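You operate a simulated robot arm through the tools that you are given. There is no shell and no other tool.

The job below is to be done with a simulated robot arm. You get a single attempt, and the scene is never put back.

## Task
Fold the open bag with the steel lever, then seal it.
Fine: stand it in the steel holder on the flat blue stand, open side to the aisle; swing the lever down again; the bag ends in the sealer.
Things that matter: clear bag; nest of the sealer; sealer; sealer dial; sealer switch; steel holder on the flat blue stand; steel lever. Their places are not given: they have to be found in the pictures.

Only the result counts: the job must be done as asked and must still hold three seconds after the hand-in. Knocking over, shifting, dropping, spilling or breaking anything else fails it. A push-on lid holds only when it is set on centred and level and pressed home; a screw cap is set on level and turned clockwise until tight. Flat cloth is picked up by pressing the open fingertips on it (5 to 10 N) and closing them slowly along it; thin cloth reads only 2 to 8 mm in the jaws.

## Robot
A 7-joint arm with a two-finger parallel gripper, fixed in place. Base frame: the origin is at the foot of the arm, x ahead of it, y to its left, z up. Units: m, degrees, N and s.
Its first joint turns from -132.0 to 132.0 degrees. Payload 3.91 kg.
The TCP is the grasp point between the finger pads, 0.03 m short of the fingertips. In the tool frame z runs along the fingers and y along their closing line. The gripper opens to 0.11 m. The fingers are 0.02 m wide and 0.01 m thick; the gripper's body (0.048 by 0.112 m) begins 0.055 m behind the TCP.
Orientation is that of the tool frame in the base frame, as [roll, pitch, yaw] about the fixed x, y, z axes, in that order (R = Rz(yaw) Ry(pitch) Rx(roll)). With the fingers straight down and closing along the base's y, the tool's x points along the base's -x, its y along +y and its z along -z.

## Interface
- The arm moves only by the tool arm_command. Its argument "rows" is a list of rows, each an object (a shift or turn left out is 0, a gripper value left out holds the last) with "linear": the shift along the tool's x, y, z in units of 40 mm (1.0 is 40 mm), a list of three; "angular": the turn, a rotation vector about the tool's x, y, z in units of 8 degrees (1.0 is 8 degrees), a list of three; "gripper": the finger opening in m, from 0 to 0.11. In form: [{"linear": [x, y, z], "angular": [rx, ry, rz], "gripper": gripper}, ...]. A call has 1 to 20 rows; each row shifts and turns the commanded pose from where the row before left it, along the tool's axes as they then stand. A call with a number of a shift or a turn outside -1 to 1 is refused whole. Each row takes 0.2 s and may step no farther than 0.05 m and 8.6 degrees from the row before; otherwise, or with a gripper value out of range, the whole call is refused. A pose out of reach is approached as far as the arm can. The call stops where the force on the tool passes 90 N (or 10 N more than at its start, if that is more) or the arm is blocked; 0.2 s more then pass. Each finger travels about 0.108 m/s and halts on what it meets, pressing with about 35 N; the grip force reading is that of the motor and also rises with nothing between the fingers. The clock runs only during rows and for 0.2 s after the last one: add rows that do not move to give the fingers time. It gives the time, the measured TCP pose, the force on the tool (base axes), the opening and the grip force at its end, in the units of the frame above (readings bear some noise), with the torque about the TCP (base axes, N m) and any sound that the robot's microphone picked up.
- Cameras (640 x 400 px; columns grow to the right, rows downward): "scene" is fixed at [0.3991, 0.6509, 1.6113]; the picture's right is [0.91, 0.42, 0.00], its down [0.34, -0.75, -0.57] and it looks along [-0.24, 0.52, -0.82] (base axes); focal length 214 px, centre (320, 200). "wrist" rides on the gripper at [0.072, 0.017, -0.103] in the tool frame; the picture's right is [-0.23, 0.97, 0.00], its down [-0.76, -0.18, -0.62] and it looks along [-0.61, -0.14, 0.78] (tool axes); focal length 222 px, centre (320, 200).
- camera(camera): a new picture of that camera. No time passes.
- pixel_to_xyz(camera, pixels): there is no depth. For up to 12 entries [column, row, z] of the newest picture of that camera ("zoom" is the newest enlarged one), the place [x, y] in the base frame at which the ray of that pixel passes the height z, good to about 0.003 m. No time passes.
- close_up(camera, box): a new picture of the part [left, top, right, bottom] of that camera's present view, enlarged. No time passes.
- finish_job(): hands the job in; it is judged then, once.

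Unless the task says otherwise, let go and move clear before handing in.

The tools are called after "Request:" by a JSON object that holds its "op" and its "data". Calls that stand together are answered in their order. arm_command: Moves the arm, as the interface text tells. Its arguments: {"type":"object","properties":{"rows":{"type":"array","items":{"type":"object","properties":{"linear":{"type":"array","items":{"type":"number"}},"angular":{"type":"array","items":{"type":"number"}},"gripper":{"type":"number"}}}}},"required":["rows"]} The other tools are called the same way: camera (camera) takes a picture; pixel_to_xyz (camera, pixels) gives the place at which the rays of pixels pass given heights; close_up (camera, box) takes an enlarged picture of a part of a camera's view; finish_job () hands the job in.

At the start:

```text
clock: 0.0
eef_pos: [0.5327, 0.3829, 1.3199]
orientation: [-179.9, 0.0, -180.0]
ft_force: [0.4, 0.2, 0.5]
moment: [0.01, 0.01, 0.01]
width: 0.11
gripper_force: 0.2
```

scene: 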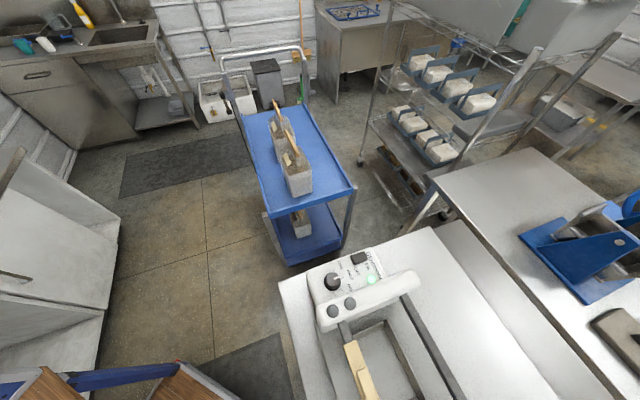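
wrist: 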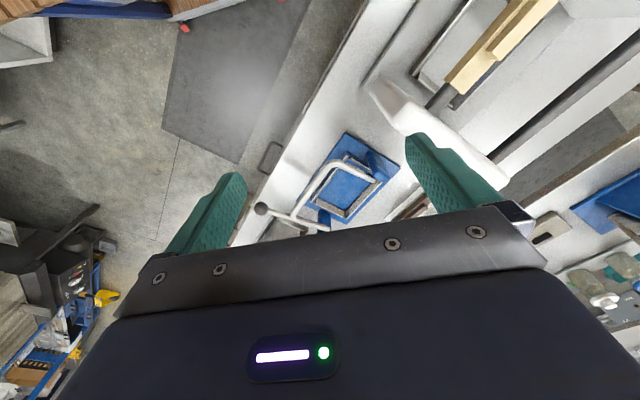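

The wrist picture shows a blue stand with a steel holder and lever around (345,185), and the sealer with a dial and wand handle at the upper right (480,60). I'll look closer at both views before moving.

Request:
{"op": "close_up", "data": {"camera": "wrist", "box": [230, 100, 430, 250]}}

Request:
{"op": "close_up", "data": {"camera": "scene", "box": [270, 230, 480, 400]}}

Request:
{"op": "close_up", "data": {"camera": "scene", "box": [480, 160, 640, 400]}}

Request:
{"op": "close_up", "data": {"camera": "scene", "box": [230, 80, 370, 280]}}

Request:
{"op": "close_up", "data": {"camera": "wrist", "box": [340, 0, 640, 200]}}

```text
2.67 times, centred on (330, 175) of wrist
```

zoom: 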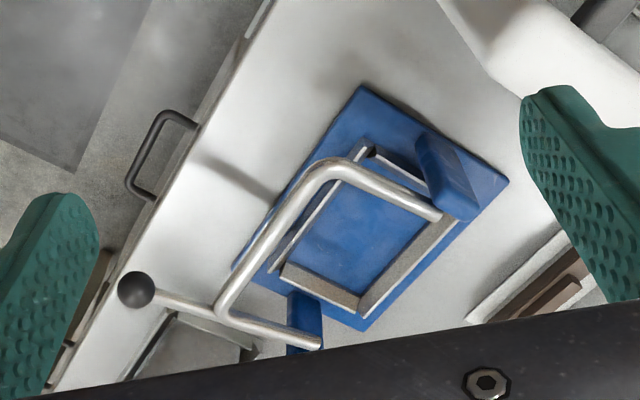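

```text
2.35 times, centred on (375, 315) of scene
```

zoom: 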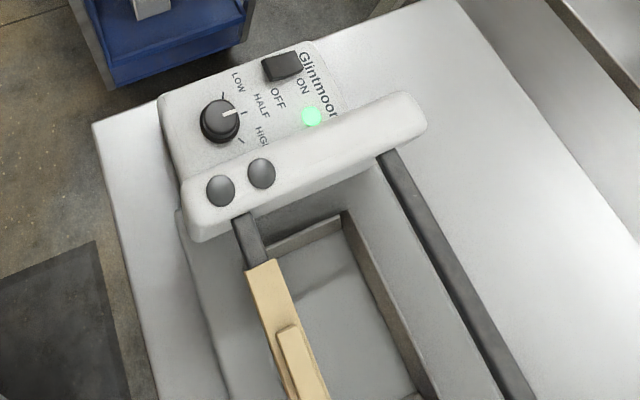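

```text
1.67 times, centred on (560, 280) of scene
```

zoom: 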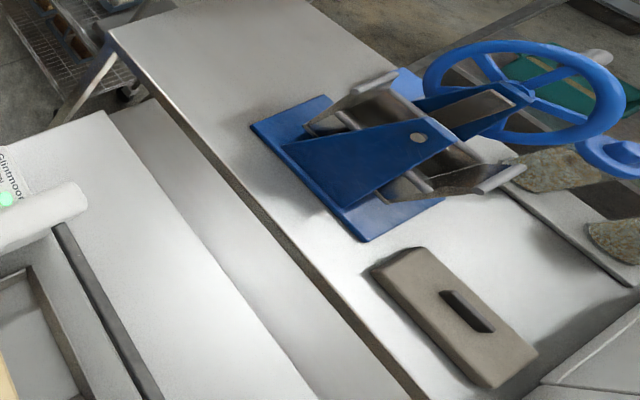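

```text
2.00 times, centred on (300, 180) of scene
```

zoom: 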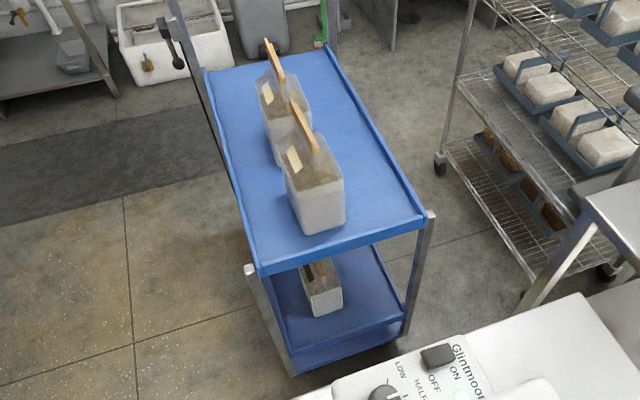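

```text
2.00 times, centred on (490, 100) of wrist
```

zoom: 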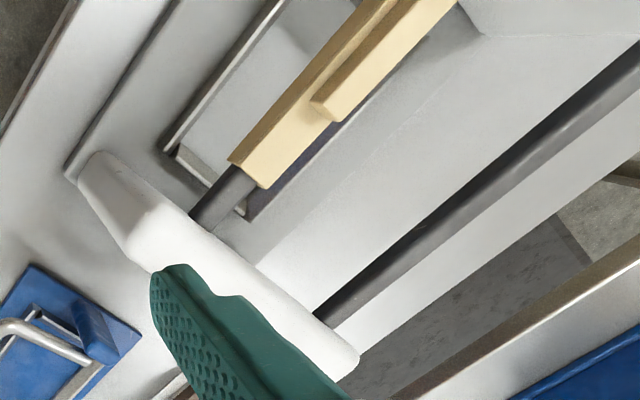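

The stand and lever are at wrist zoom (370,220), and the sealer has a LOW/HALF/HIGH dial and an OFF/ON switch with a green lamp. I don't see the open clear bag yet. I'll map pixels at a few heights to get positions.

Request:
{"op": "pixel_to_xyz", "data": {"camera": "wrist", "pixels": [[345, 185, 0.8], [345, 185, 0.9], [400, 100, 0.9], [510, 180, 0.9], [262, 209, 0.9], [290, 160, 0.9], [240, 240, 0.9], [350, 0, 0.9], [240, 80, 0.0]]}}

Request:
{"op": "pixel_to_xyz", "data": {"camera": "scene", "pixels": [[280, 283, 0.9], [430, 227, 0.9], [330, 305, 0.9], [415, 285, 0.9], [440, 185, 0.9], [300, 185, 0.9], [332, 281, 0.9], [362, 258, 0.9]]}}

```text
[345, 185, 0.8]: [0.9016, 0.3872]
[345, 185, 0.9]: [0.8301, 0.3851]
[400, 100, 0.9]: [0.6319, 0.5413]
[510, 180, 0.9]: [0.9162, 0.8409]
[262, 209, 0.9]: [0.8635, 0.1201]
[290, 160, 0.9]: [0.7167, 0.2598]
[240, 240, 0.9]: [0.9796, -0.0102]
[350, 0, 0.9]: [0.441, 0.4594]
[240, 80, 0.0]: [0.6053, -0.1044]
```

```text
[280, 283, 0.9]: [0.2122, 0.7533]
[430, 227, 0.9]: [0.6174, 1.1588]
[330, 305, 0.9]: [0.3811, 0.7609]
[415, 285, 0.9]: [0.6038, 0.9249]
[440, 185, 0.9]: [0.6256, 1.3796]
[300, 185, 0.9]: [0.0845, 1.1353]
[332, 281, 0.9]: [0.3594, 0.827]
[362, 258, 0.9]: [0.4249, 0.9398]
```

The wrist view only reaches part of the workspace, and no open bag is in it. I'll turn the wrist 80 degrees to look towards -y.

Request:
{"op": "arm_command", "data": {"rows": [{"angular": [0, 0, 1]}, {"angular": [0, 0, 1]}, {"angular": [0, 0, 1]}, {"angular": [0, 0, 1]}, {"angular": [0, 0, 1]}, {"angular": [0, 0, 1]}, {"angular": [0, 0, 1]}, {"angular": [0, 0, 1]}]}}

Request:
{"op": "camera", "data": {"camera": "wrist"}}

```text
clock: 1.8
eef_pos: [0.5332, 0.3824, 1.3213]
orientation: [-180.0, 0.0, 115.9]
ft_force: [0.1, 0.3, 0.0]
moment: [0.01, 0.01, 0.0]
width: 0.11
gripper_force: 0.1
```

```text
taken
```

wrist: 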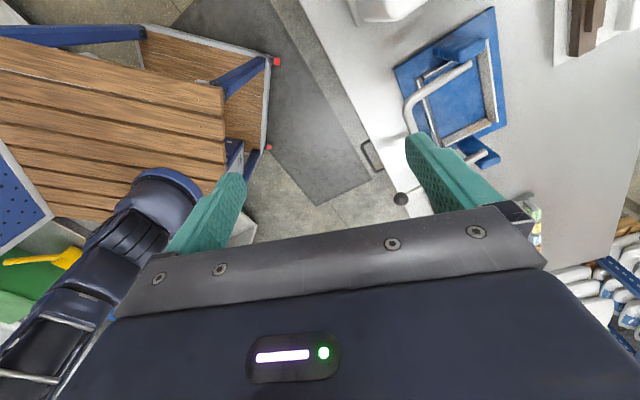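

I now see the stand from another side at (450,85), a wooden cart on the left and a brown item at the top right (585,25). There's no bag in this direction, so I'll turn back and look towards +y.

Request:
{"op": "arm_command", "data": {"rows": [{"angular": [0, 0, -1]}, {"angular": [0, 0, -1]}, {"angular": [0, 0, -1]}, {"angular": [0, 0, -1]}, {"angular": [0, 0, -1]}, {"angular": [0, 0, -1]}, {"angular": [0, 0, -1]}, {"angular": [0, 0, -1]}, {"angular": [0, 0, -1]}, {"angular": [0, 0, -1]}, {"angular": [0, 0, -1]}, {"angular": [0, 0, -1]}]}}

Request:
{"op": "camera", "data": {"camera": "wrist"}}

Request:
{"op": "camera", "data": {"camera": "scene"}}

```text
clock: 4.4
eef_pos: [0.5339, 0.3827, 1.3208]
orientation: [179.9, -0.1, -147.9]
ft_force: [-0.4, 0.3, 0.0]
moment: [-0.02, 0.03, 0.01]
width: 0.1098
gripper_force: 0.2
```

```text
taken
```

wrist: 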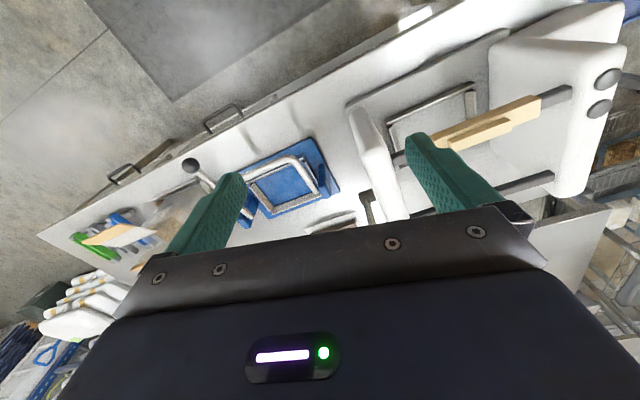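

```text
taken
```

scene: 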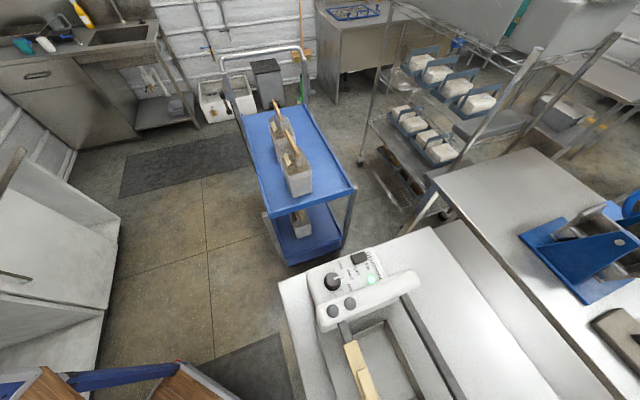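

This view shows the whole long table: the sealer on the right, the blue stand at (285,180), and items at the far left near (120,230), possibly the bag. I'll zoom in on these.

Request:
{"op": "close_up", "data": {"camera": "wrist", "box": [30, 130, 250, 300]}}

Request:
{"op": "close_up", "data": {"camera": "wrist", "box": [330, 0, 640, 220]}}

Request:
{"op": "close_up", "data": {"camera": "wrist", "box": [180, 120, 400, 250]}}

Request:
{"op": "pixel_to_xyz", "data": {"camera": "wrist", "pixels": [[39, 234, 0.9], [500, 5, 0.9], [590, 205, 0.9], [285, 182, 0.9], [375, 160, 0.9], [560, 110, 0.9], [607, 77, 0.9], [600, 107, 0.9], [130, 230, 0.9]]}}

```text
2.35 times, centred on (140, 215) of wrist
```

zoom: 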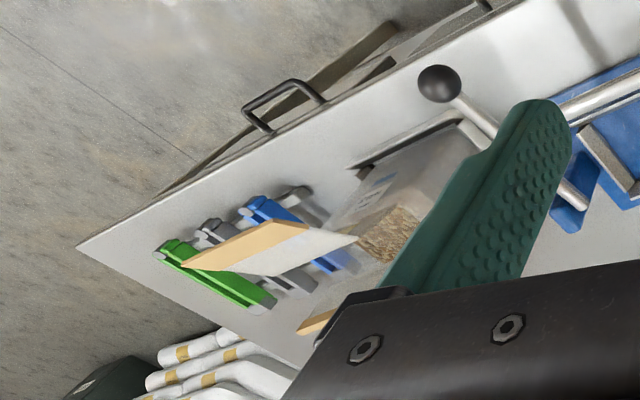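

```text
1.82 times, centred on (485, 110) of wrist
```

zoom: 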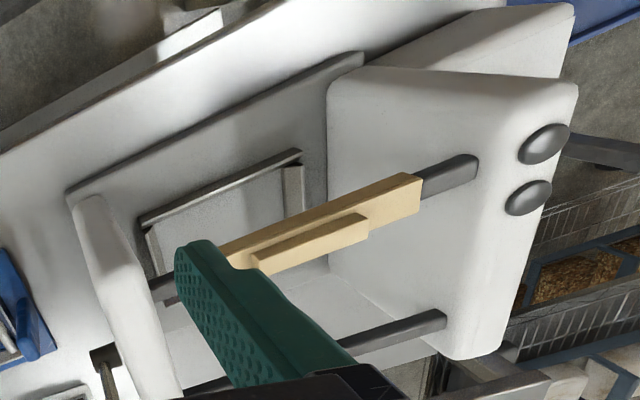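

```text
2.91 times, centred on (290, 185) of wrist
```

zoom: 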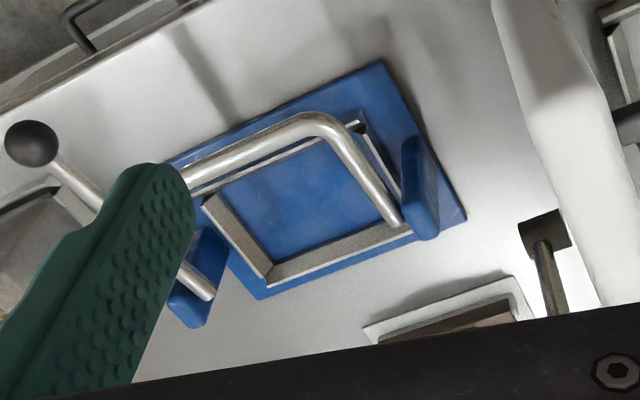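

```text
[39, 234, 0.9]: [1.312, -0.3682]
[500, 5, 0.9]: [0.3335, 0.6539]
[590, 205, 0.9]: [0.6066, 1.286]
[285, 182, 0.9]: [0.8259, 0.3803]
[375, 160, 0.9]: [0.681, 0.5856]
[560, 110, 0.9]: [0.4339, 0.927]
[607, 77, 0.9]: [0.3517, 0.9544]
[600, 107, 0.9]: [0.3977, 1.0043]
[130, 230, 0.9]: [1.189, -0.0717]
```

A clear bag holding a substrate block stands left of the holder, half hidden behind my finger at wrist (170,210), with coloured clips beyond it. I'll move the arm towards -y for an unobstructed look.

Request:
{"op": "pixel_to_xyz", "data": {"camera": "wrist", "pixels": [[170, 205, 0.85], [170, 205, 0.9], [165, 225, 0.9], [190, 165, 0.9], [275, 150, 0.9], [338, 190, 0.9]]}}

Request:
{"op": "arm_command", "data": {"rows": [{"angular": [0, 0, 1], "linear": [0, -1, 0]}, {"angular": [0, 0, 1], "linear": [0, -1, 0]}, {"angular": [0, 0, 1], "linear": [0, -1, 0]}, {"angular": [0, 0, 1], "linear": [0, -1, 0]}, {"linear": [0, -1, 0]}, {"linear": [0, -1, 0]}, {"linear": [0, -1, 0]}, {"linear": [0, -1, 0]}]}}

Request:
{"op": "camera", "data": {"camera": "wrist"}}

```text
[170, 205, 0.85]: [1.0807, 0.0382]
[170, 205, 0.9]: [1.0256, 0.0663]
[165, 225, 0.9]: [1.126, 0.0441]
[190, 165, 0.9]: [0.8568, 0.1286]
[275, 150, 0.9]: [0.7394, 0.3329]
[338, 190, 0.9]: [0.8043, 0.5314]
```

```text
clock: 6.2
eef_pos: [0.5877, 0.0745, 1.3201]
orientation: [-179.9, -0.1, -179.9]
ft_force: [0.7, 0.5, 0.1]
moment: [-0.02, 0.01, 0.02]
width: 0.1101
gripper_force: 0.1
```

```text
taken
```

wrist: 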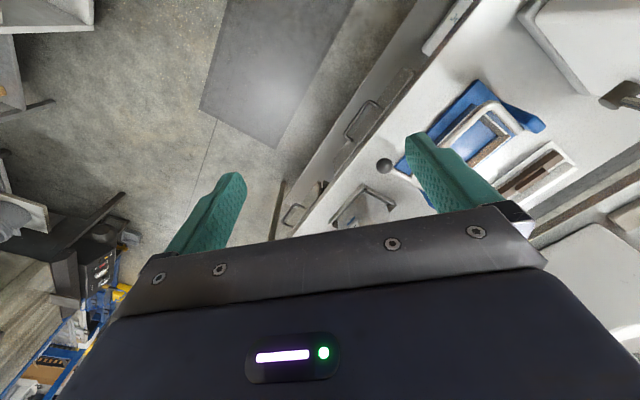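

The bag is just hidden below the gripper edge near (365,210). I'll tilt the tool forward so the camera looks farther out.

Request:
{"op": "arm_command", "data": {"rows": [{"angular": [0, -1, 0], "linear": [0.5, 0, 0]}, {"angular": [0, -1, 0], "linear": [0.5, 0, 0]}, {"angular": [0, -1, 0], "linear": [0.5, 0, 0]}]}}

Request:
{"op": "camera", "data": {"camera": "wrist"}}

Request:
{"op": "close_up", "data": {"camera": "wrist", "box": [230, 60, 430, 220]}}

```text
clock: 7.0
eef_pos: [0.528, 0.0743, 1.3118]
orientation: [-179.9, 24.0, -180.0]
ft_force: [0.4, 0.2, -0.8]
moment: [0.0, 0.03, -0.01]
width: 0.1098
gripper_force: 0.2
```

```text
taken
```

wrist: 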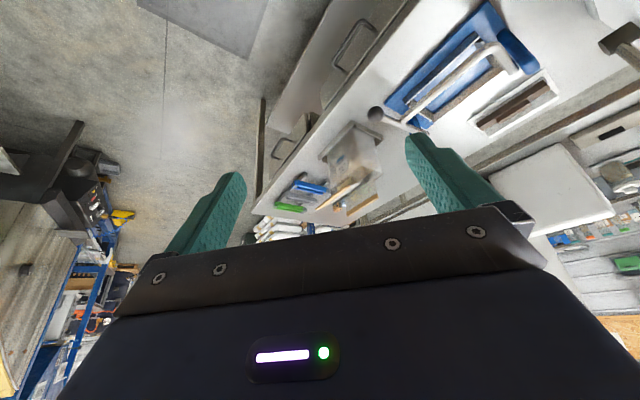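

```text
2.50 times, centred on (330, 140) of wrist
```

zoom: 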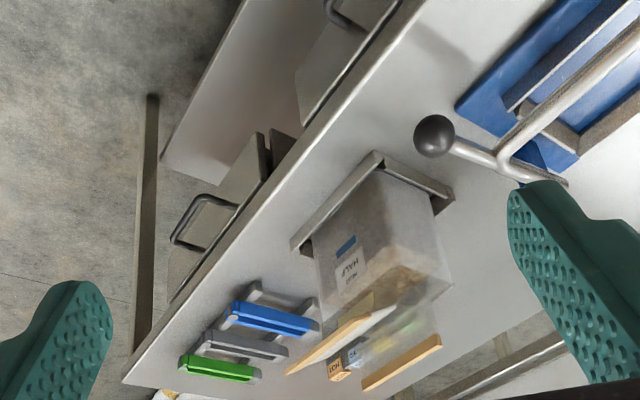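

The bag stands in its own steel corner tray around wrist (350,160), with an upside-down label that seems to read "HALF". I'll zoom tighter on it.

Request:
{"op": "close_up", "data": {"camera": "wrist", "box": [310, 115, 400, 215]}}

Request:
{"op": "pixel_to_xyz", "data": {"camera": "wrist", "pixels": [[350, 150, 0.9], [322, 158, 0.9], [380, 138, 0.9], [350, 122, 0.9], [375, 113, 0.9], [405, 132, 0.9], [344, 200, 0.9], [372, 205, 0.9]]}}

```text
4.00 times, centred on (355, 165) of wrist
```

zoom: 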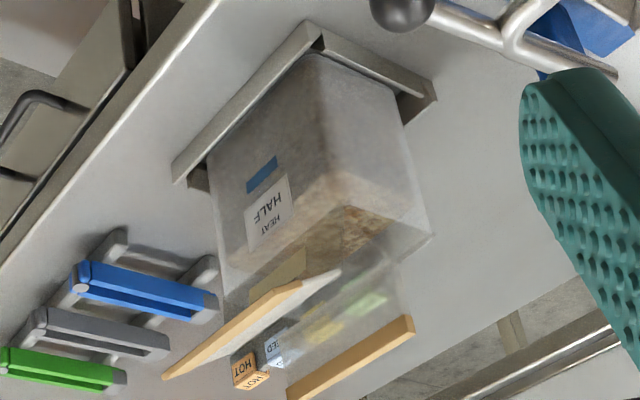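

```text
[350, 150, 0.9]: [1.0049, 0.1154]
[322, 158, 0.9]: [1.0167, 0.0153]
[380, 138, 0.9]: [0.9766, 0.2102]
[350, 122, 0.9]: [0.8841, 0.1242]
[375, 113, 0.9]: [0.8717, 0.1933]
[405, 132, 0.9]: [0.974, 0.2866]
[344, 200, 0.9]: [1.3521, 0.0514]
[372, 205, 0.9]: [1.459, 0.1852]
```

The bag's label reads "HEAT HALF", so the sealer dial should be at HALF. I'll zoom in on the dial and switch in the scene view.

Request:
{"op": "close_up", "data": {"camera": "scene", "box": [305, 235, 425, 335]}}

Request:
{"op": "close_up", "data": {"camera": "scene", "box": [315, 245, 385, 300]}}

Request:
{"op": "close_up", "data": {"camera": "wrist", "box": [360, 0, 560, 140]}}

```text
4.00 times, centred on (365, 285) of scene
```

zoom: 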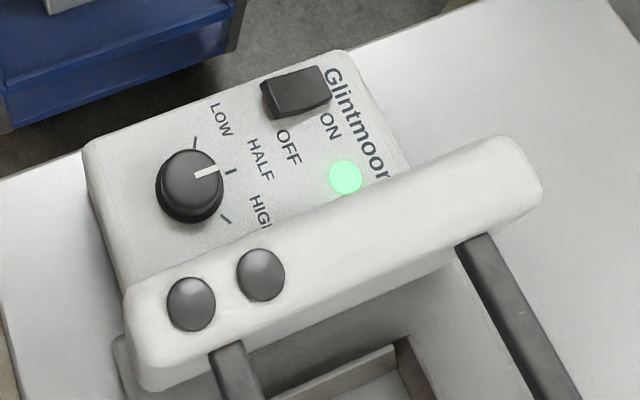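

```text
7.27 times, centred on (350, 272) of scene
```

zoom: 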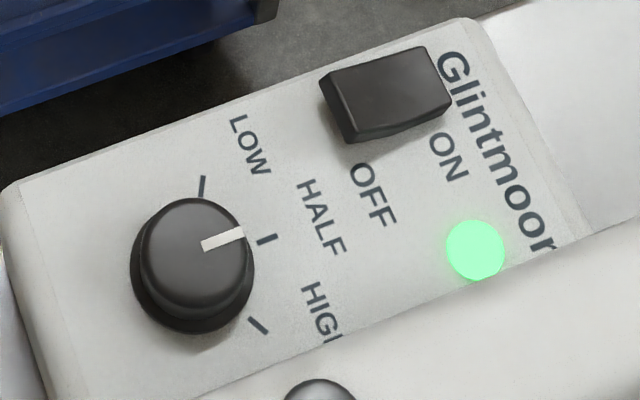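

```text
2.86 times, centred on (460, 70) of wrist
```

zoom: 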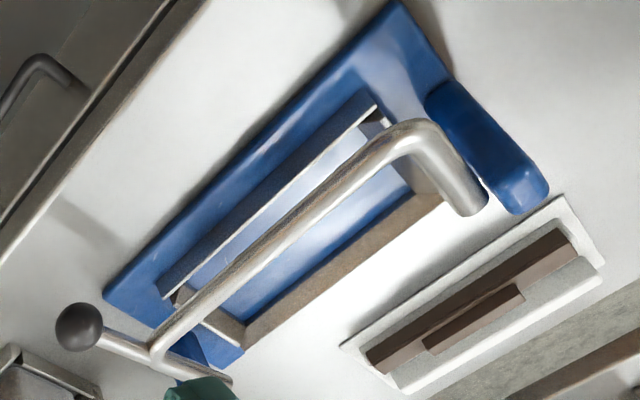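

The dial pointer lines up with the HALF tick, the rocker looks pressed to ON and the lamp is lit. Next I'll triangulate the table height from the table corner and tray points.

Request:
{"op": "pixel_to_xyz", "data": {"camera": "wrist", "pixels": [[251, 213, 0.9], [375, 113, 1.0], [354, 122, 0.9], [319, 161, 0.9], [384, 140, 0.9], [244, 212, 0.85], [470, 66, 0.9]]}}

Request:
{"op": "arm_command", "data": {"rows": [{"linear": [0, -1, 0]}, {"linear": [0, -1, 0]}, {"linear": [0, -1, 0]}, {"linear": [0, -1, 0]}, {"linear": [0, -1, 0]}, {"linear": [0, 0, 0.5]}, {"linear": [0, 0, 0.5]}]}}

Request:
{"op": "camera", "data": {"camera": "wrist"}}

Request:
{"op": "close_up", "data": {"camera": "wrist", "box": [300, 80, 460, 200]}}

```text
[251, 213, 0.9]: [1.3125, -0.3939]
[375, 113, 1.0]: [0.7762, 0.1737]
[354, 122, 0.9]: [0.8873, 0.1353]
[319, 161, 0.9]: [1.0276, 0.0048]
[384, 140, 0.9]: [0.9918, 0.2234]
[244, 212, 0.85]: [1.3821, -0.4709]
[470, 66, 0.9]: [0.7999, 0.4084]
```

```text
clock: 8.6
eef_pos: [0.5442, -0.1262, 1.275]
orientation: [179.9, 24.0, 180.0]
ft_force: [0.4, -0.1, 0.4]
moment: [-0.02, -0.02, 0.03]
width: 0.11
gripper_force: 0.0
```

```text
taken
```

wrist: 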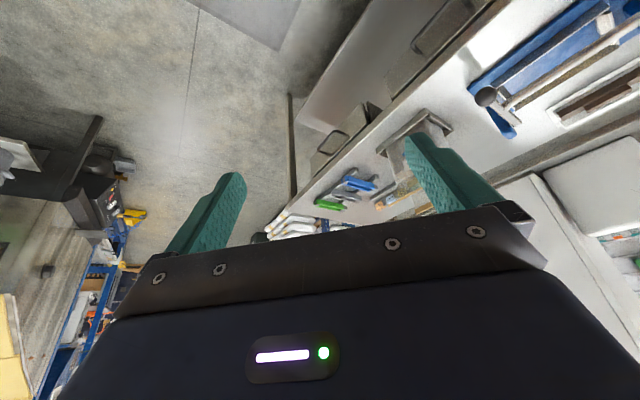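

```text
3.33 times, centred on (380, 140) of wrist
```

zoom: 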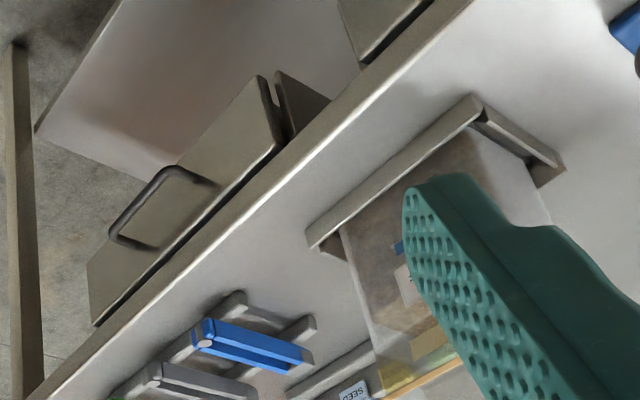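

A finger blocks the bag at (430,170), and the tray corner lies near (415,115). I'll shift back +y, go lower and closer, and tilt a bit more to measure the bag.

Request:
{"op": "arm_command", "data": {"rows": [{"linear": [0, 1, 0]}, {"linear": [0, 1, 0]}, {"linear": [0, 1, 0]}, {"linear": [0, 1, 0]}, {"linear": [0, 0.5, 0.8]}, {"linear": [0, 0, 0.9]}, {"linear": [0, 0, 0.9]}, {"linear": [0, 0, 0.7]}, {"angular": [0, -1, 0]}, {"angular": [0, -1, 0]}]}}

Request:
{"op": "camera", "data": {"camera": "wrist"}}

Request:
{"op": "close_up", "data": {"camera": "wrist", "box": [250, 60, 410, 220]}}

```text
clock: 10.8
eef_pos: [0.5982, 0.0542, 1.156]
orientation: [-180.0, 40.0, -180.0]
ft_force: [0.8, 0.2, -0.2]
moment: [-0.03, 0.0, -0.01]
width: 0.1101
gripper_force: 0.0
```

```text
taken
```

wrist: 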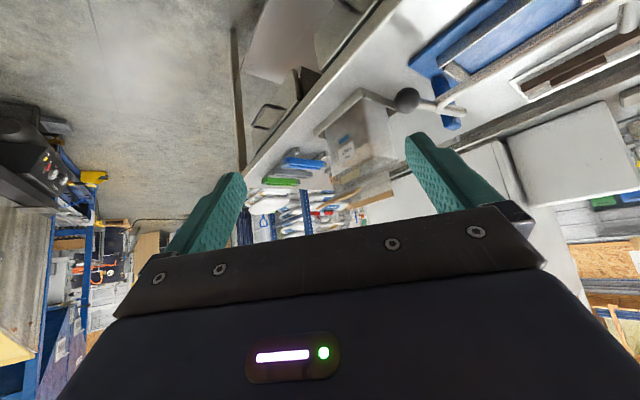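

```text
2.50 times, centred on (330, 140) of wrist
```

zoom: 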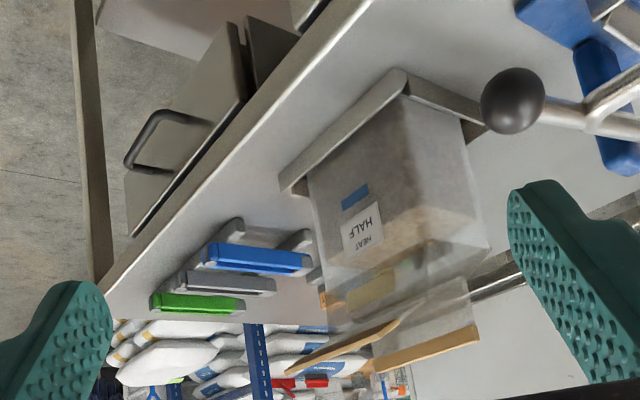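

The bag stands in an L-shaped bracket. Its mouth is held open by two wooden battens at zoom (340,345) and (430,350), and the label faces the aisle side. I'll triangulate the bracket and bag against the earlier view.

Request:
{"op": "pixel_to_xyz", "data": {"camera": "wrist", "pixels": [[362, 88.8, 0.9], [315, 132, 0.9], [396.8, 112, 0.9], [407, 100, 1.0], [323, 133, 0.9], [337, 193, 1.1], [375, 206, 1.1], [363, 188, 1.1], [393, 192, 1.1], [314, 205, 1.1], [378, 156, 1.0], [398, 158, 1.0]]}}

Request:
{"op": "close_up", "data": {"camera": "wrist", "box": [305, 80, 405, 215]}}

```text
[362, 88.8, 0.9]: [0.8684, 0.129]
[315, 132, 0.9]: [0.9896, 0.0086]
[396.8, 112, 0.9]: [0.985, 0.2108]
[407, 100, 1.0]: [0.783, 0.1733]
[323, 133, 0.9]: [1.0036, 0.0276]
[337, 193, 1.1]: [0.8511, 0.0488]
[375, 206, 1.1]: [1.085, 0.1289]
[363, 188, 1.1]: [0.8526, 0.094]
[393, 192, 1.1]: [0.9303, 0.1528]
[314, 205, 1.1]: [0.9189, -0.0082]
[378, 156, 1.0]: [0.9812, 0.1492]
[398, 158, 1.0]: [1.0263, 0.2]
```

```text
2.96 times, centred on (355, 148) of wrist
```

zoom: 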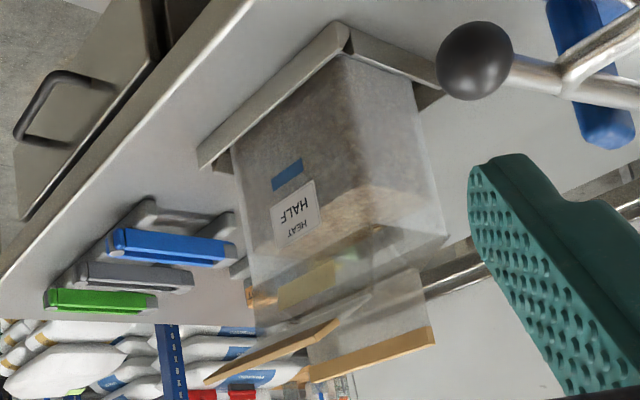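

Triangulation puts the bag mouth at about x 0.985, y 0.07, z 1.10, with battens about 0.14 m long and 0.09 m apart. Now I'll look straight down on the stand and holder by tilting the tool back while moving to +y.

Request:
{"op": "arm_command", "data": {"rows": [{"angular": [0, 1, 0], "linear": [0, 1, 0]}, {"angular": [0, 1, 0], "linear": [0, 1, 0]}, {"angular": [0, 1, 0], "linear": [0, 1, 0]}, {"angular": [0, 1, 0], "linear": [0, 1, 0]}, {"angular": [0, 1, 0], "linear": [0, 1, 0]}, {"linear": [0, 1, -1]}, {"linear": [0, 1, -1]}, {"angular": [0, 1, 0], "linear": [0, 0.3, -0.5]}, {"angular": [0, 1, 0]}, {"angular": [0, 1, 0]}, {"angular": [0, 1, 0]}]}}

Request:
{"op": "camera", "data": {"camera": "wrist"}}

```text
refused: row 6 steps farther than a row can; nothing moved
```

```text
taken
```

wrist: 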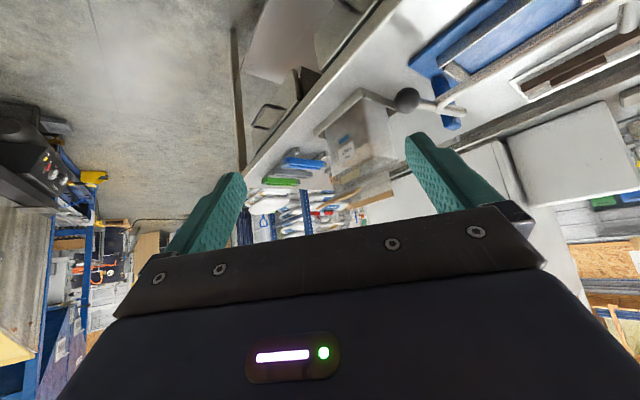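

The call was refused because one row's combined shift was over 0.05 m. I'll resend it with smaller combined steps.

Request:
{"op": "arm_command", "data": {"rows": [{"angular": [0, 1, 0], "linear": [0, 1, 0]}, {"angular": [0, 1, 0], "linear": [0, 1, 0]}, {"angular": [0, 1, 0], "linear": [0, 1, 0]}, {"angular": [0, 1, 0], "linear": [0, 1, 0]}, {"angular": [0, 1, 0], "linear": [0, 1, 0]}, {"linear": [0, 0.8, -0.8]}, {"linear": [0, 0.8, -0.8]}, {"angular": [0, 1, 0], "linear": [0, 0.6, -0.8]}, {"angular": [0, 1, 0]}, {"angular": [0, 1, 0]}, {"angular": [0, 1, 0]}]}}

Request:
{"op": "camera", "data": {"camera": "wrist"}}

```text
clock: 13.2
eef_pos: [0.5977, 0.3429, 1.2526]
orientation: [-179.9, -32.1, -180.0]
ft_force: [-0.4, -0.4, 0.4]
moment: [-0.01, -0.04, -0.02]
width: 0.1097
gripper_force: 0.0
```

```text
taken
```

wrist: 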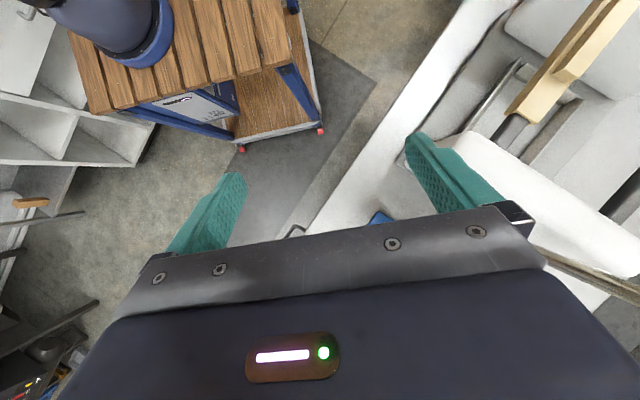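

The camera now looks nearly straight down, but it's still short of the stand, which only shows at (380,218). I'll move 0.2 m along +x.

Request:
{"op": "arm_command", "data": {"rows": [{"linear": [-0.85, 0, -0.53]}, {"linear": [-0.85, 0, -0.53]}, {"linear": [-0.85, 0, -0.53]}, {"linear": [-0.85, 0, -0.53]}, {"linear": [-0.85, 0, -0.53]}]}}

Request:
{"op": "camera", "data": {"camera": "wrist"}}

Request:
{"op": "close_up", "data": {"camera": "wrist", "box": [230, 60, 430, 220]}}

```text
clock: 14.4
eef_pos: [0.7981, 0.3434, 1.2517]
orientation: [180.0, -32.0, -180.0]
ft_force: [-0.9, -0.2, 2.0]
moment: [0.0, -0.09, -0.02]
width: 0.1099
gripper_force: 0.1
```

```text
taken
```

wrist: 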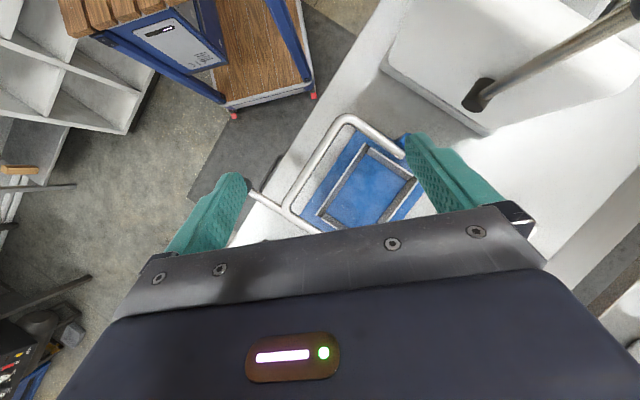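

```text
2.50 times, centred on (330, 140) of wrist
```

zoom: 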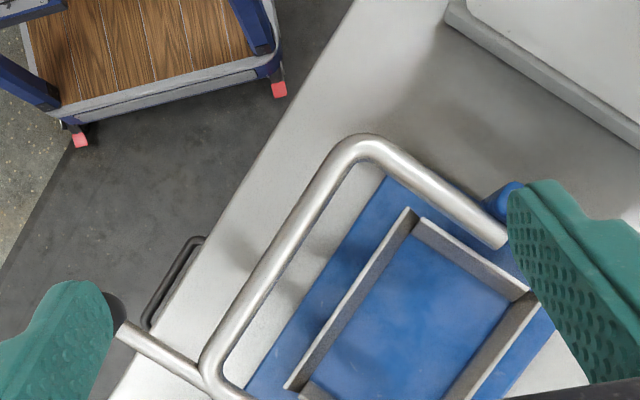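

From above, the lever is a U-shaped bar about 0.117 m in radius, pivoting near the holder's mid-line at z about 0.97. Its crossbar sits on the aisle side at z about 1.0. I'll zoom in on the finished bags on the cart as a reference, and on the stand.

Request:
{"op": "close_up", "data": {"camera": "scene", "box": [255, 95, 325, 205]}}

Request:
{"op": "close_up", "data": {"camera": "scene", "box": [350, 40, 520, 170]}}

Request:
{"op": "close_up", "data": {"camera": "scene", "box": [500, 180, 640, 300]}}

Request:
{"op": "pixel_to_xyz", "data": {"camera": "wrist", "pixels": [[346, 119, 1.0], [286.8, 208, 1.0], [402, 156, 0.97], [365.2, 146, 0.92], [412.8, 176.8, 0.92], [316, 215.2, 0.92], [250, 193, 1.0]]}}

```text
3.64 times, centred on (290, 150) of scene
```

zoom: 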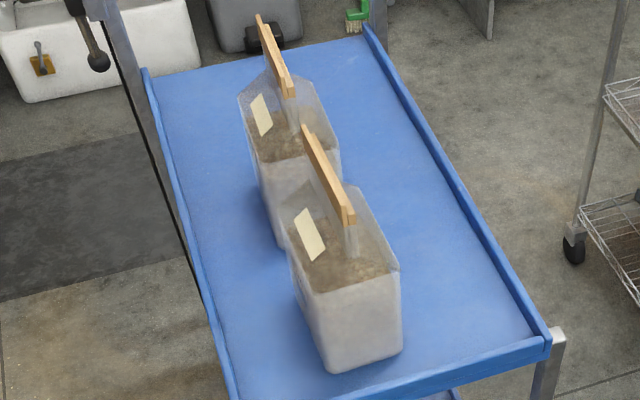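

```text
3.08 times, centred on (435, 105) of scene
```

zoom: 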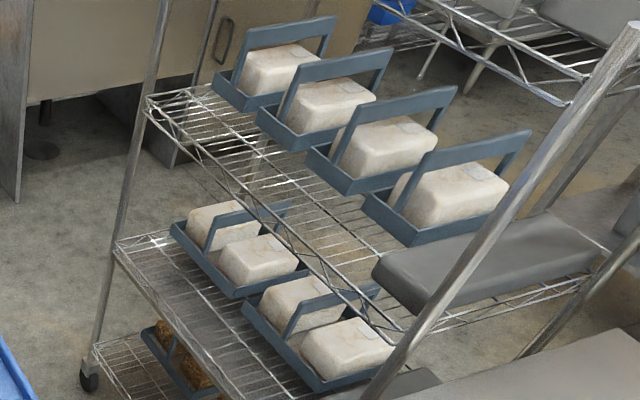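

```text
3.33 times, centred on (570, 240) of scene
```

zoom: 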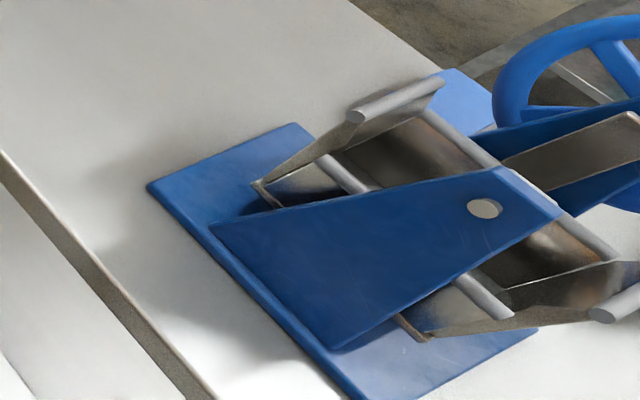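

```text
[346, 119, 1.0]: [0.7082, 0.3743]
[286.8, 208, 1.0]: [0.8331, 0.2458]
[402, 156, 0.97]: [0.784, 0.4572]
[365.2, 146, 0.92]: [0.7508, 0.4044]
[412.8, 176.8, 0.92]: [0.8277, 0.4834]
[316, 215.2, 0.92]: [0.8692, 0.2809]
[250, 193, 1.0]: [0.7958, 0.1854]
```

The cart bags show pairs of battens pressed together on top of upright bags. I still don't know which side of my bag is open, so I'll view it from the +y side by turning the wrist.

Request:
{"op": "arm_command", "data": {"rows": [{"angular": [0, -1, 0]}, {"angular": [0, -1, 0]}, {"angular": [0, -1, 0]}, {"angular": [0, -1, 0]}, {"angular": [0, 0, 1], "linear": [0, -0.5, 0]}, {"angular": [0, 0, 1]}, {"angular": [0, 0, 1]}, {"angular": [0, 0, 1]}, {"angular": [0, 0, 1]}, {"angular": [0, 0, 1]}, {"angular": [0, 0, 1]}, {"angular": [0, -1, 0]}, {"angular": [0, -1, 0]}, {"angular": [0, -1, 0]}]}}

Request:
{"op": "camera", "data": {"camera": "wrist"}}

```text
clock: 17.4
eef_pos: [0.7984, 0.3227, 1.251]
orientation: [-180.0, 24.1, 124.0]
ft_force: [0.1, -0.3, 0.3]
moment: [0.04, 0.02, -0.01]
width: 0.11
gripper_force: 0.1
```

```text
taken
```

wrist: 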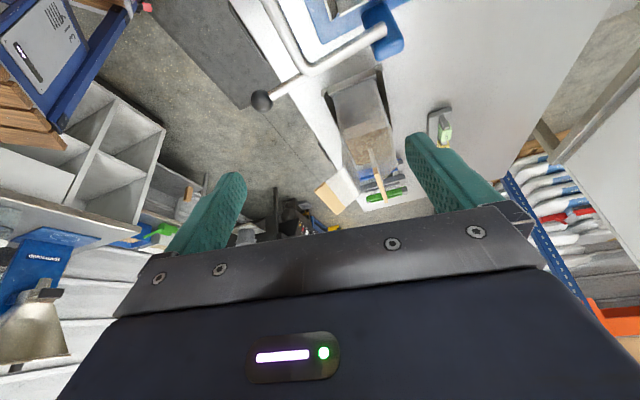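

Request:
{"op": "close_up", "data": {"camera": "wrist", "box": [300, 60, 420, 220]}}

Request:
{"op": "close_up", "data": {"camera": "wrist", "box": [400, 90, 460, 150]}}

Request:
{"op": "close_up", "data": {"camera": "wrist", "box": [240, 0, 420, 120]}}

```text
2.50 times, centred on (360, 140) of wrist
```

zoom: 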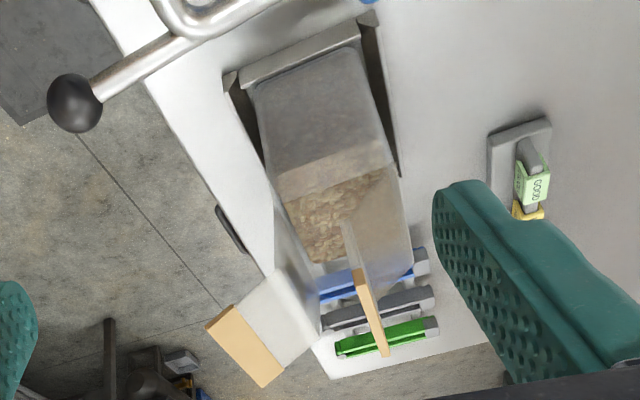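

```text
6.67 times, centred on (430, 120) of wrist
```

zoom: 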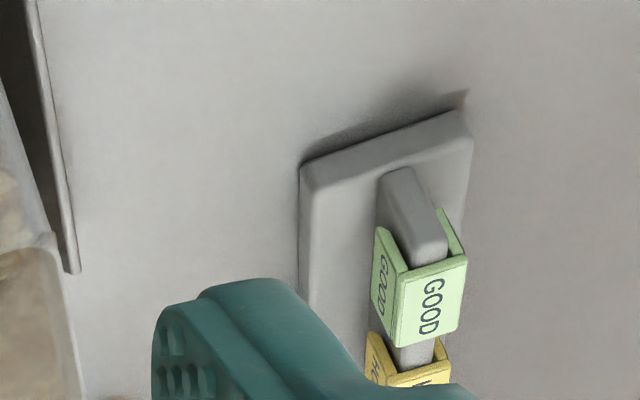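

```text
3.33 times, centred on (330, 60) of wrist
```

zoom: 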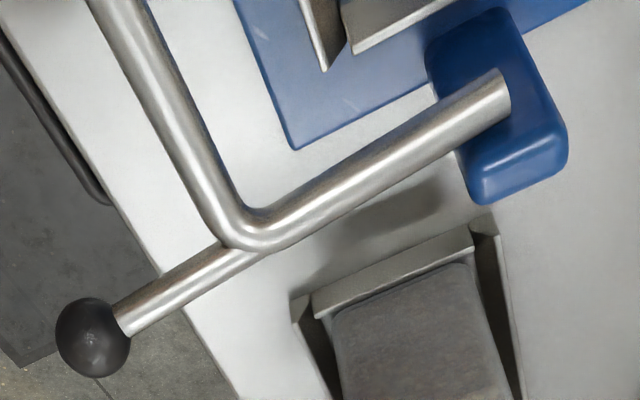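

The bag has a fixed upright panel with a batten at (380,185). A second panel leans out over the aisle side, with its batten at (330,200), so the open side already faces the aisle. I'll triangulate these features from this view.

Request:
{"op": "pixel_to_xyz", "data": {"camera": "wrist", "pixels": [[314.8, 190, 1.09], [325.2, 182, 1.09], [345.2, 208, 1.09], [374.8, 168, 1.1], [386, 202, 1.1], [370, 148.8, 1.0], [342, 136, 1.0], [390, 124, 1.0], [396.8, 170.8, 1.0], [334, 95.2, 0.88], [376, 78, 0.88], [380.8, 67.2, 0.88]]}}

Request:
{"op": "pixel_to_xyz", "data": {"camera": "wrist", "pixels": [[324.8, 92, 0.88], [262, 101, 1.0], [430, 112, 0.88], [444, 112, 0.88]]}}

Request:
{"op": "close_up", "data": {"camera": "wrist", "box": [310, 110, 410, 215]}}

```text
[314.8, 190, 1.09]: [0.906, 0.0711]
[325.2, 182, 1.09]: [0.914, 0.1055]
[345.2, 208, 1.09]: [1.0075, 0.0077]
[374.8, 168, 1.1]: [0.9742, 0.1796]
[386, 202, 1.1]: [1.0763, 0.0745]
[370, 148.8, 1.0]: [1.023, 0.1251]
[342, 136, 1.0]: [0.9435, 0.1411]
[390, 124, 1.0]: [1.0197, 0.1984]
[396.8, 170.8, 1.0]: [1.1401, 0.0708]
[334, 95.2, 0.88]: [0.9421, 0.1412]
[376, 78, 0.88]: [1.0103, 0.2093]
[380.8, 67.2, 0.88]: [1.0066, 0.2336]
```

```text
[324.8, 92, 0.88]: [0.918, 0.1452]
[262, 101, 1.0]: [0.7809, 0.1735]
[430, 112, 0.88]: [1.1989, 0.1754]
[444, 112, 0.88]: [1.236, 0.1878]
```

```text
3.81 times, centred on (360, 162) of wrist
```

zoom: 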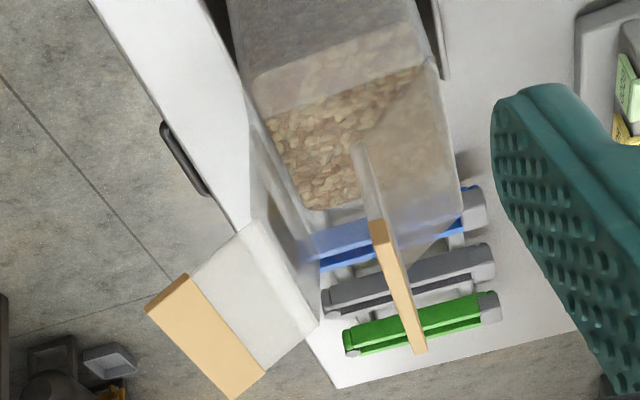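

The bag body is about 0.17 by 0.096 m with its rim at z about 1.0. Lifting the lever should push the aisle panel up against the upright one. Next I'll look at the sealer from the aisle side.

Request:
{"op": "arm_command", "data": {"rows": [{"angular": [0, 1, 0]}, {"angular": [0, 1, 0]}, {"angular": [0, 1, 0]}, {"linear": [0.765, -0.489, -0.3]}, {"linear": [0.765, -0.489, -0.3]}, {"linear": [0.765, -0.489, -0.3]}, {"linear": [0.765, -0.489, -0.3]}, {"linear": [0.765, -0.489, -0.3]}, {"linear": [0.765, -0.489, -0.3]}, {"linear": [0.765, -0.489, -0.3]}, {"linear": [0.765, -0.489, -0.3]}, {"linear": [0.765, -0.489, 0]}]}}

Request:
{"op": "arm_command", "data": {"rows": [{"angular": [0, 0, -1]}, {"angular": [0, 0, -1]}, {"angular": [0, 0, -1]}, {"angular": [0, 0, -1]}, {"angular": [0, 0, -1]}, {"angular": [0, 0, -1]}, {"angular": [0, 0, -1]}, {"angular": [0, 0, -1]}, {"angular": [0, 0, -1]}, {"angular": [0, 0, -1]}, {"angular": [0, 0, -1]}, {"angular": [0, 0, -1]}]}}

Request:
{"op": "camera", "data": {"camera": "wrist"}}

```text
clock: 20.0
eef_pos: [0.4992, 0.4518, 1.3477]
orientation: [-180.0, -0.1, 123.9]
ft_force: [0.4, -1.1, -0.1]
moment: [0.04, 0.03, 0.03]
width: 0.11
gripper_force: 0.1
```

```text
clock: 22.6
eef_pos: [0.4978, 0.4538, 1.348]
orientation: [180.0, 0.0, -139.8]
ft_force: [-0.3, -0.1, -0.2]
moment: [-0.07, -0.01, 0.0]
width: 0.1099
gripper_force: 0.1
```

```text
taken
```

wrist: 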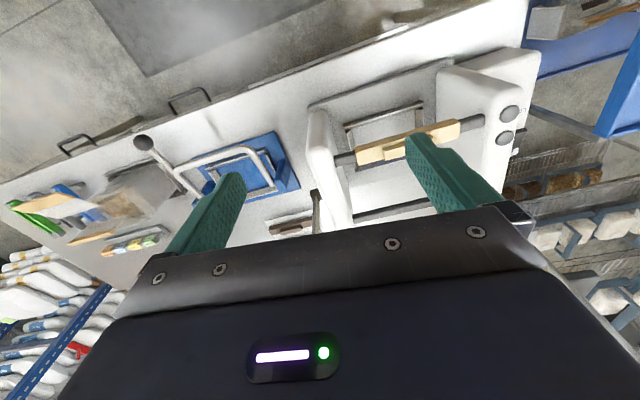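

The whole row is visible now. I'll shift towards the sealer so it sits between the fingers, then zoom in.

Request:
{"op": "arm_command", "data": {"rows": [{"linear": [0, 1, 0]}, {"linear": [0, 1, 0]}, {"linear": [0, 1, 0]}, {"linear": [0, 1, 0], "angular": [0, 0, -0.5]}]}}

Request:
{"op": "camera", "data": {"camera": "wrist"}}

Request:
{"op": "close_up", "data": {"camera": "wrist", "box": [230, 60, 450, 220]}}

```text
clock: 23.6
eef_pos: [0.394, 0.5757, 1.3473]
orientation: [-179.9, -0.1, -136.0]
ft_force: [1.1, -0.5, 0.6]
moment: [0.06, 0.02, 0.0]
width: 0.11
gripper_force: 0.1
```

```text
taken
```

wrist: 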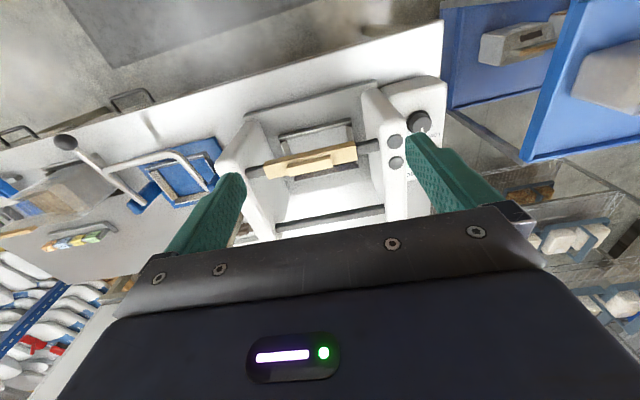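

```text
2.50 times, centred on (340, 140) of wrist
```

zoom: 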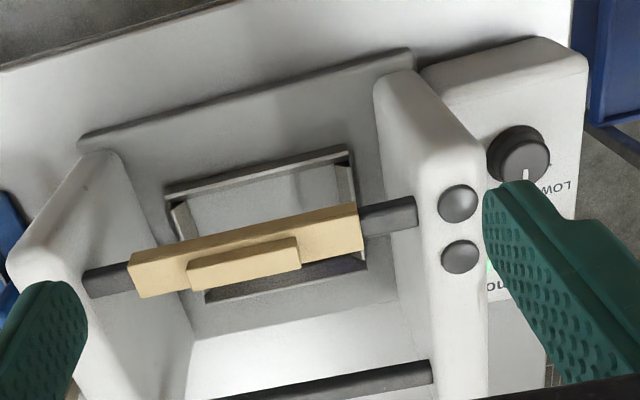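

The wood-handled bar spans the two towers at z about 1.09, roughly 0.08 m on the aisle side of the nest centre. A second dark bar lies on the far side at the same height. I need to know how the jaw moves, so I'll view the sealer from lower down.

Request:
{"op": "arm_command", "data": {"rows": [{"linear": [0.8, 0, 0.5]}, {"linear": [0.8, 0, 0.5]}, {"linear": [0.5, 0, 0.8]}, {"linear": [0, 0, 0.8], "angular": [0, -1, 0]}, {"linear": [0, 0, 0.4], "angular": [0, -1, 0]}, {"angular": [0, -1, 0]}, {"angular": [0, -1, 0]}]}}

Request:
{"op": "camera", "data": {"camera": "wrist"}}

Request:
{"op": "close_up", "data": {"camera": "wrist", "box": [200, 30, 460, 220]}}

```text
clock: 25.2
eef_pos: [0.3365, 0.5193, 1.2268]
orientation: [-180.0, 32.1, -135.9]
ft_force: [0.0, 0.1, 0.3]
moment: [-0.01, 0.04, -0.01]
width: 0.1101
gripper_force: 0.0
```

```text
taken
```

wrist: 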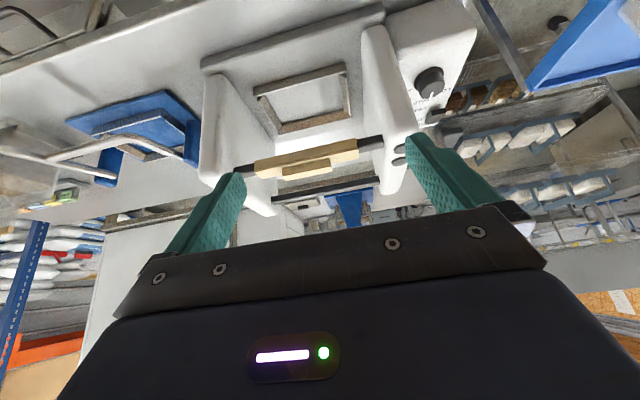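

```text
2.11 times, centred on (330, 125) of wrist
```

zoom: 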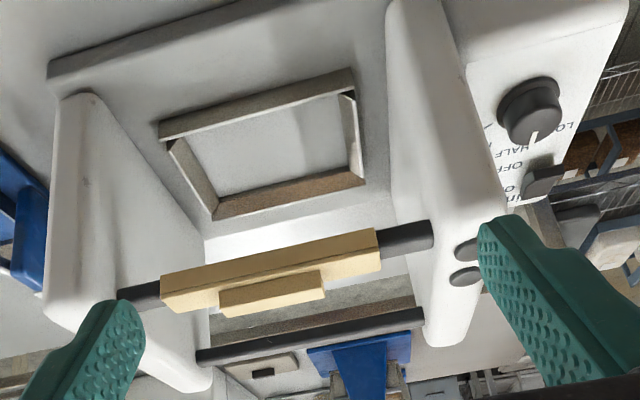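

The picture is upside down, so the smaller wood block sits on top of the plank and acts as a grip. I'll fix the positions of the nest corners, both bars and the knob from this view.

Request:
{"op": "pixel_to_xyz", "data": {"camera": "wrist", "pixels": [[254.1, 91.8, 0.9], [345.6, 67.2, 0.9], [351.3, 116.9, 0.9], [279.2, 133.5, 0.9], [383, 141.6, 1.09], [234.2, 169, 1.09], [378.8, 179.5, 1.09], [273.1, 198.4, 1.09], [201, 60, 0.88], [380, 12, 0.88]]}}

Request:
{"op": "close_up", "data": {"camera": "wrist", "box": [210, 110, 430, 220]}}

Request:
{"op": "close_up", "data": {"camera": "wrist", "box": [360, 20, 480, 180]}}

```text
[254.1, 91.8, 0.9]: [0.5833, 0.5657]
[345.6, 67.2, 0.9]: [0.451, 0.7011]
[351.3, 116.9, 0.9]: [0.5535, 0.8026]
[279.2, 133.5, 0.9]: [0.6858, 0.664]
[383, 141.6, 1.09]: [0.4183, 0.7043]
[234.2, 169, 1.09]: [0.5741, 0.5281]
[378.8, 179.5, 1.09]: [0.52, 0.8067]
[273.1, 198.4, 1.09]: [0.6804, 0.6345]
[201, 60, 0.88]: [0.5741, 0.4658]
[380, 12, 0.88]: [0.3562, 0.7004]
```

```text
2.91 times, centred on (320, 165) of wrist
```

zoom: 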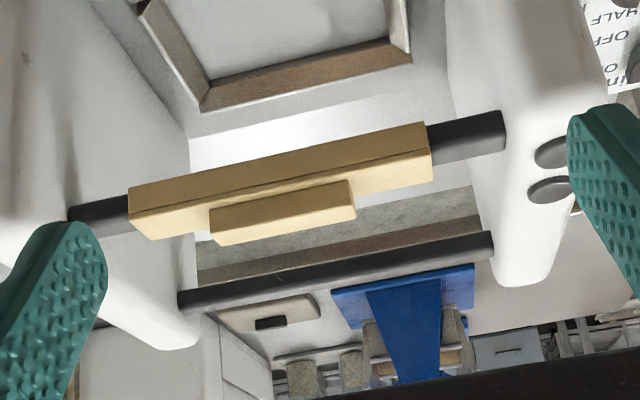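

```text
2.50 times, centred on (420, 100) of wrist
```

zoom: 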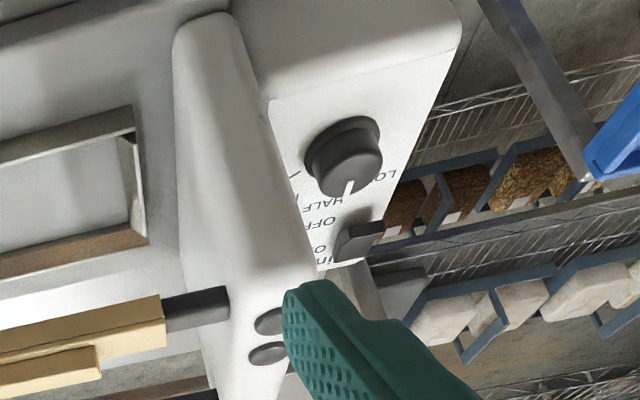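

The nest is centred near [0.567,0.683] with its frame top at z about 0.90. Before handling anything I want a clear view of the dial and rocker from above the control panel.

Request:
{"op": "arm_command", "data": {"rows": [{"angular": [0, 1, 0], "linear": [0, 0, -0.6]}, {"angular": [0, 1, 0], "linear": [0, 0, -0.6]}, {"angular": [0, 1, 0]}, {"angular": [0, 1, 0]}, {"angular": [0, 0, -1]}, {"angular": [0, 0, -1]}, {"angular": [0, 0, -1]}, {"angular": [0, 0, -1]}, {"angular": [0, 0, -1]}, {"angular": [0, 0, -0.75], "linear": [-0.5, 0, 0]}, {"linear": [-1, 0, 0]}, {"linear": [-1, 0, 0]}]}}

Request:
{"op": "camera", "data": {"camera": "wrist"}}

Request:
{"op": "close_up", "data": {"camera": "wrist", "box": [250, 100, 410, 220]}}

```text
clock: 27.8
eef_pos: [0.3226, 0.6022, 1.2718]
orientation: [180.0, 0.0, -90.0]
ft_force: [-0.4, -0.6, 1.0]
moment: [0.02, -0.01, -0.03]
width: 0.1101
gripper_force: 0.1
```

```text
taken
```

wrist: 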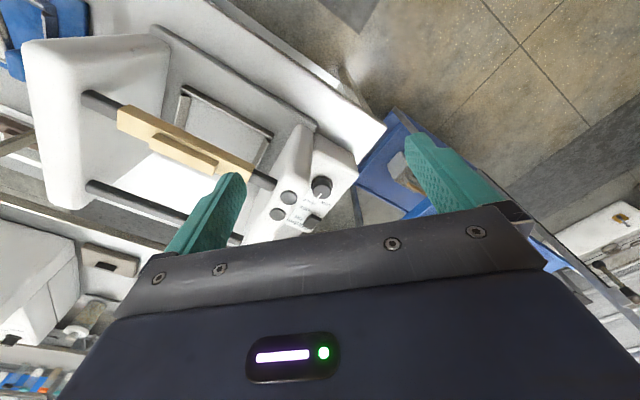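

```text
3.33 times, centred on (330, 160) of wrist
```

zoom: 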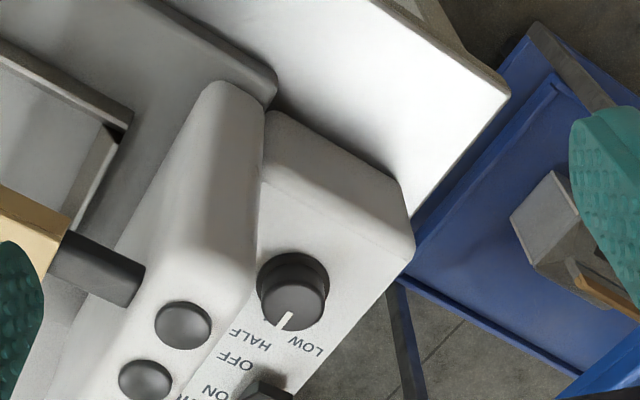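

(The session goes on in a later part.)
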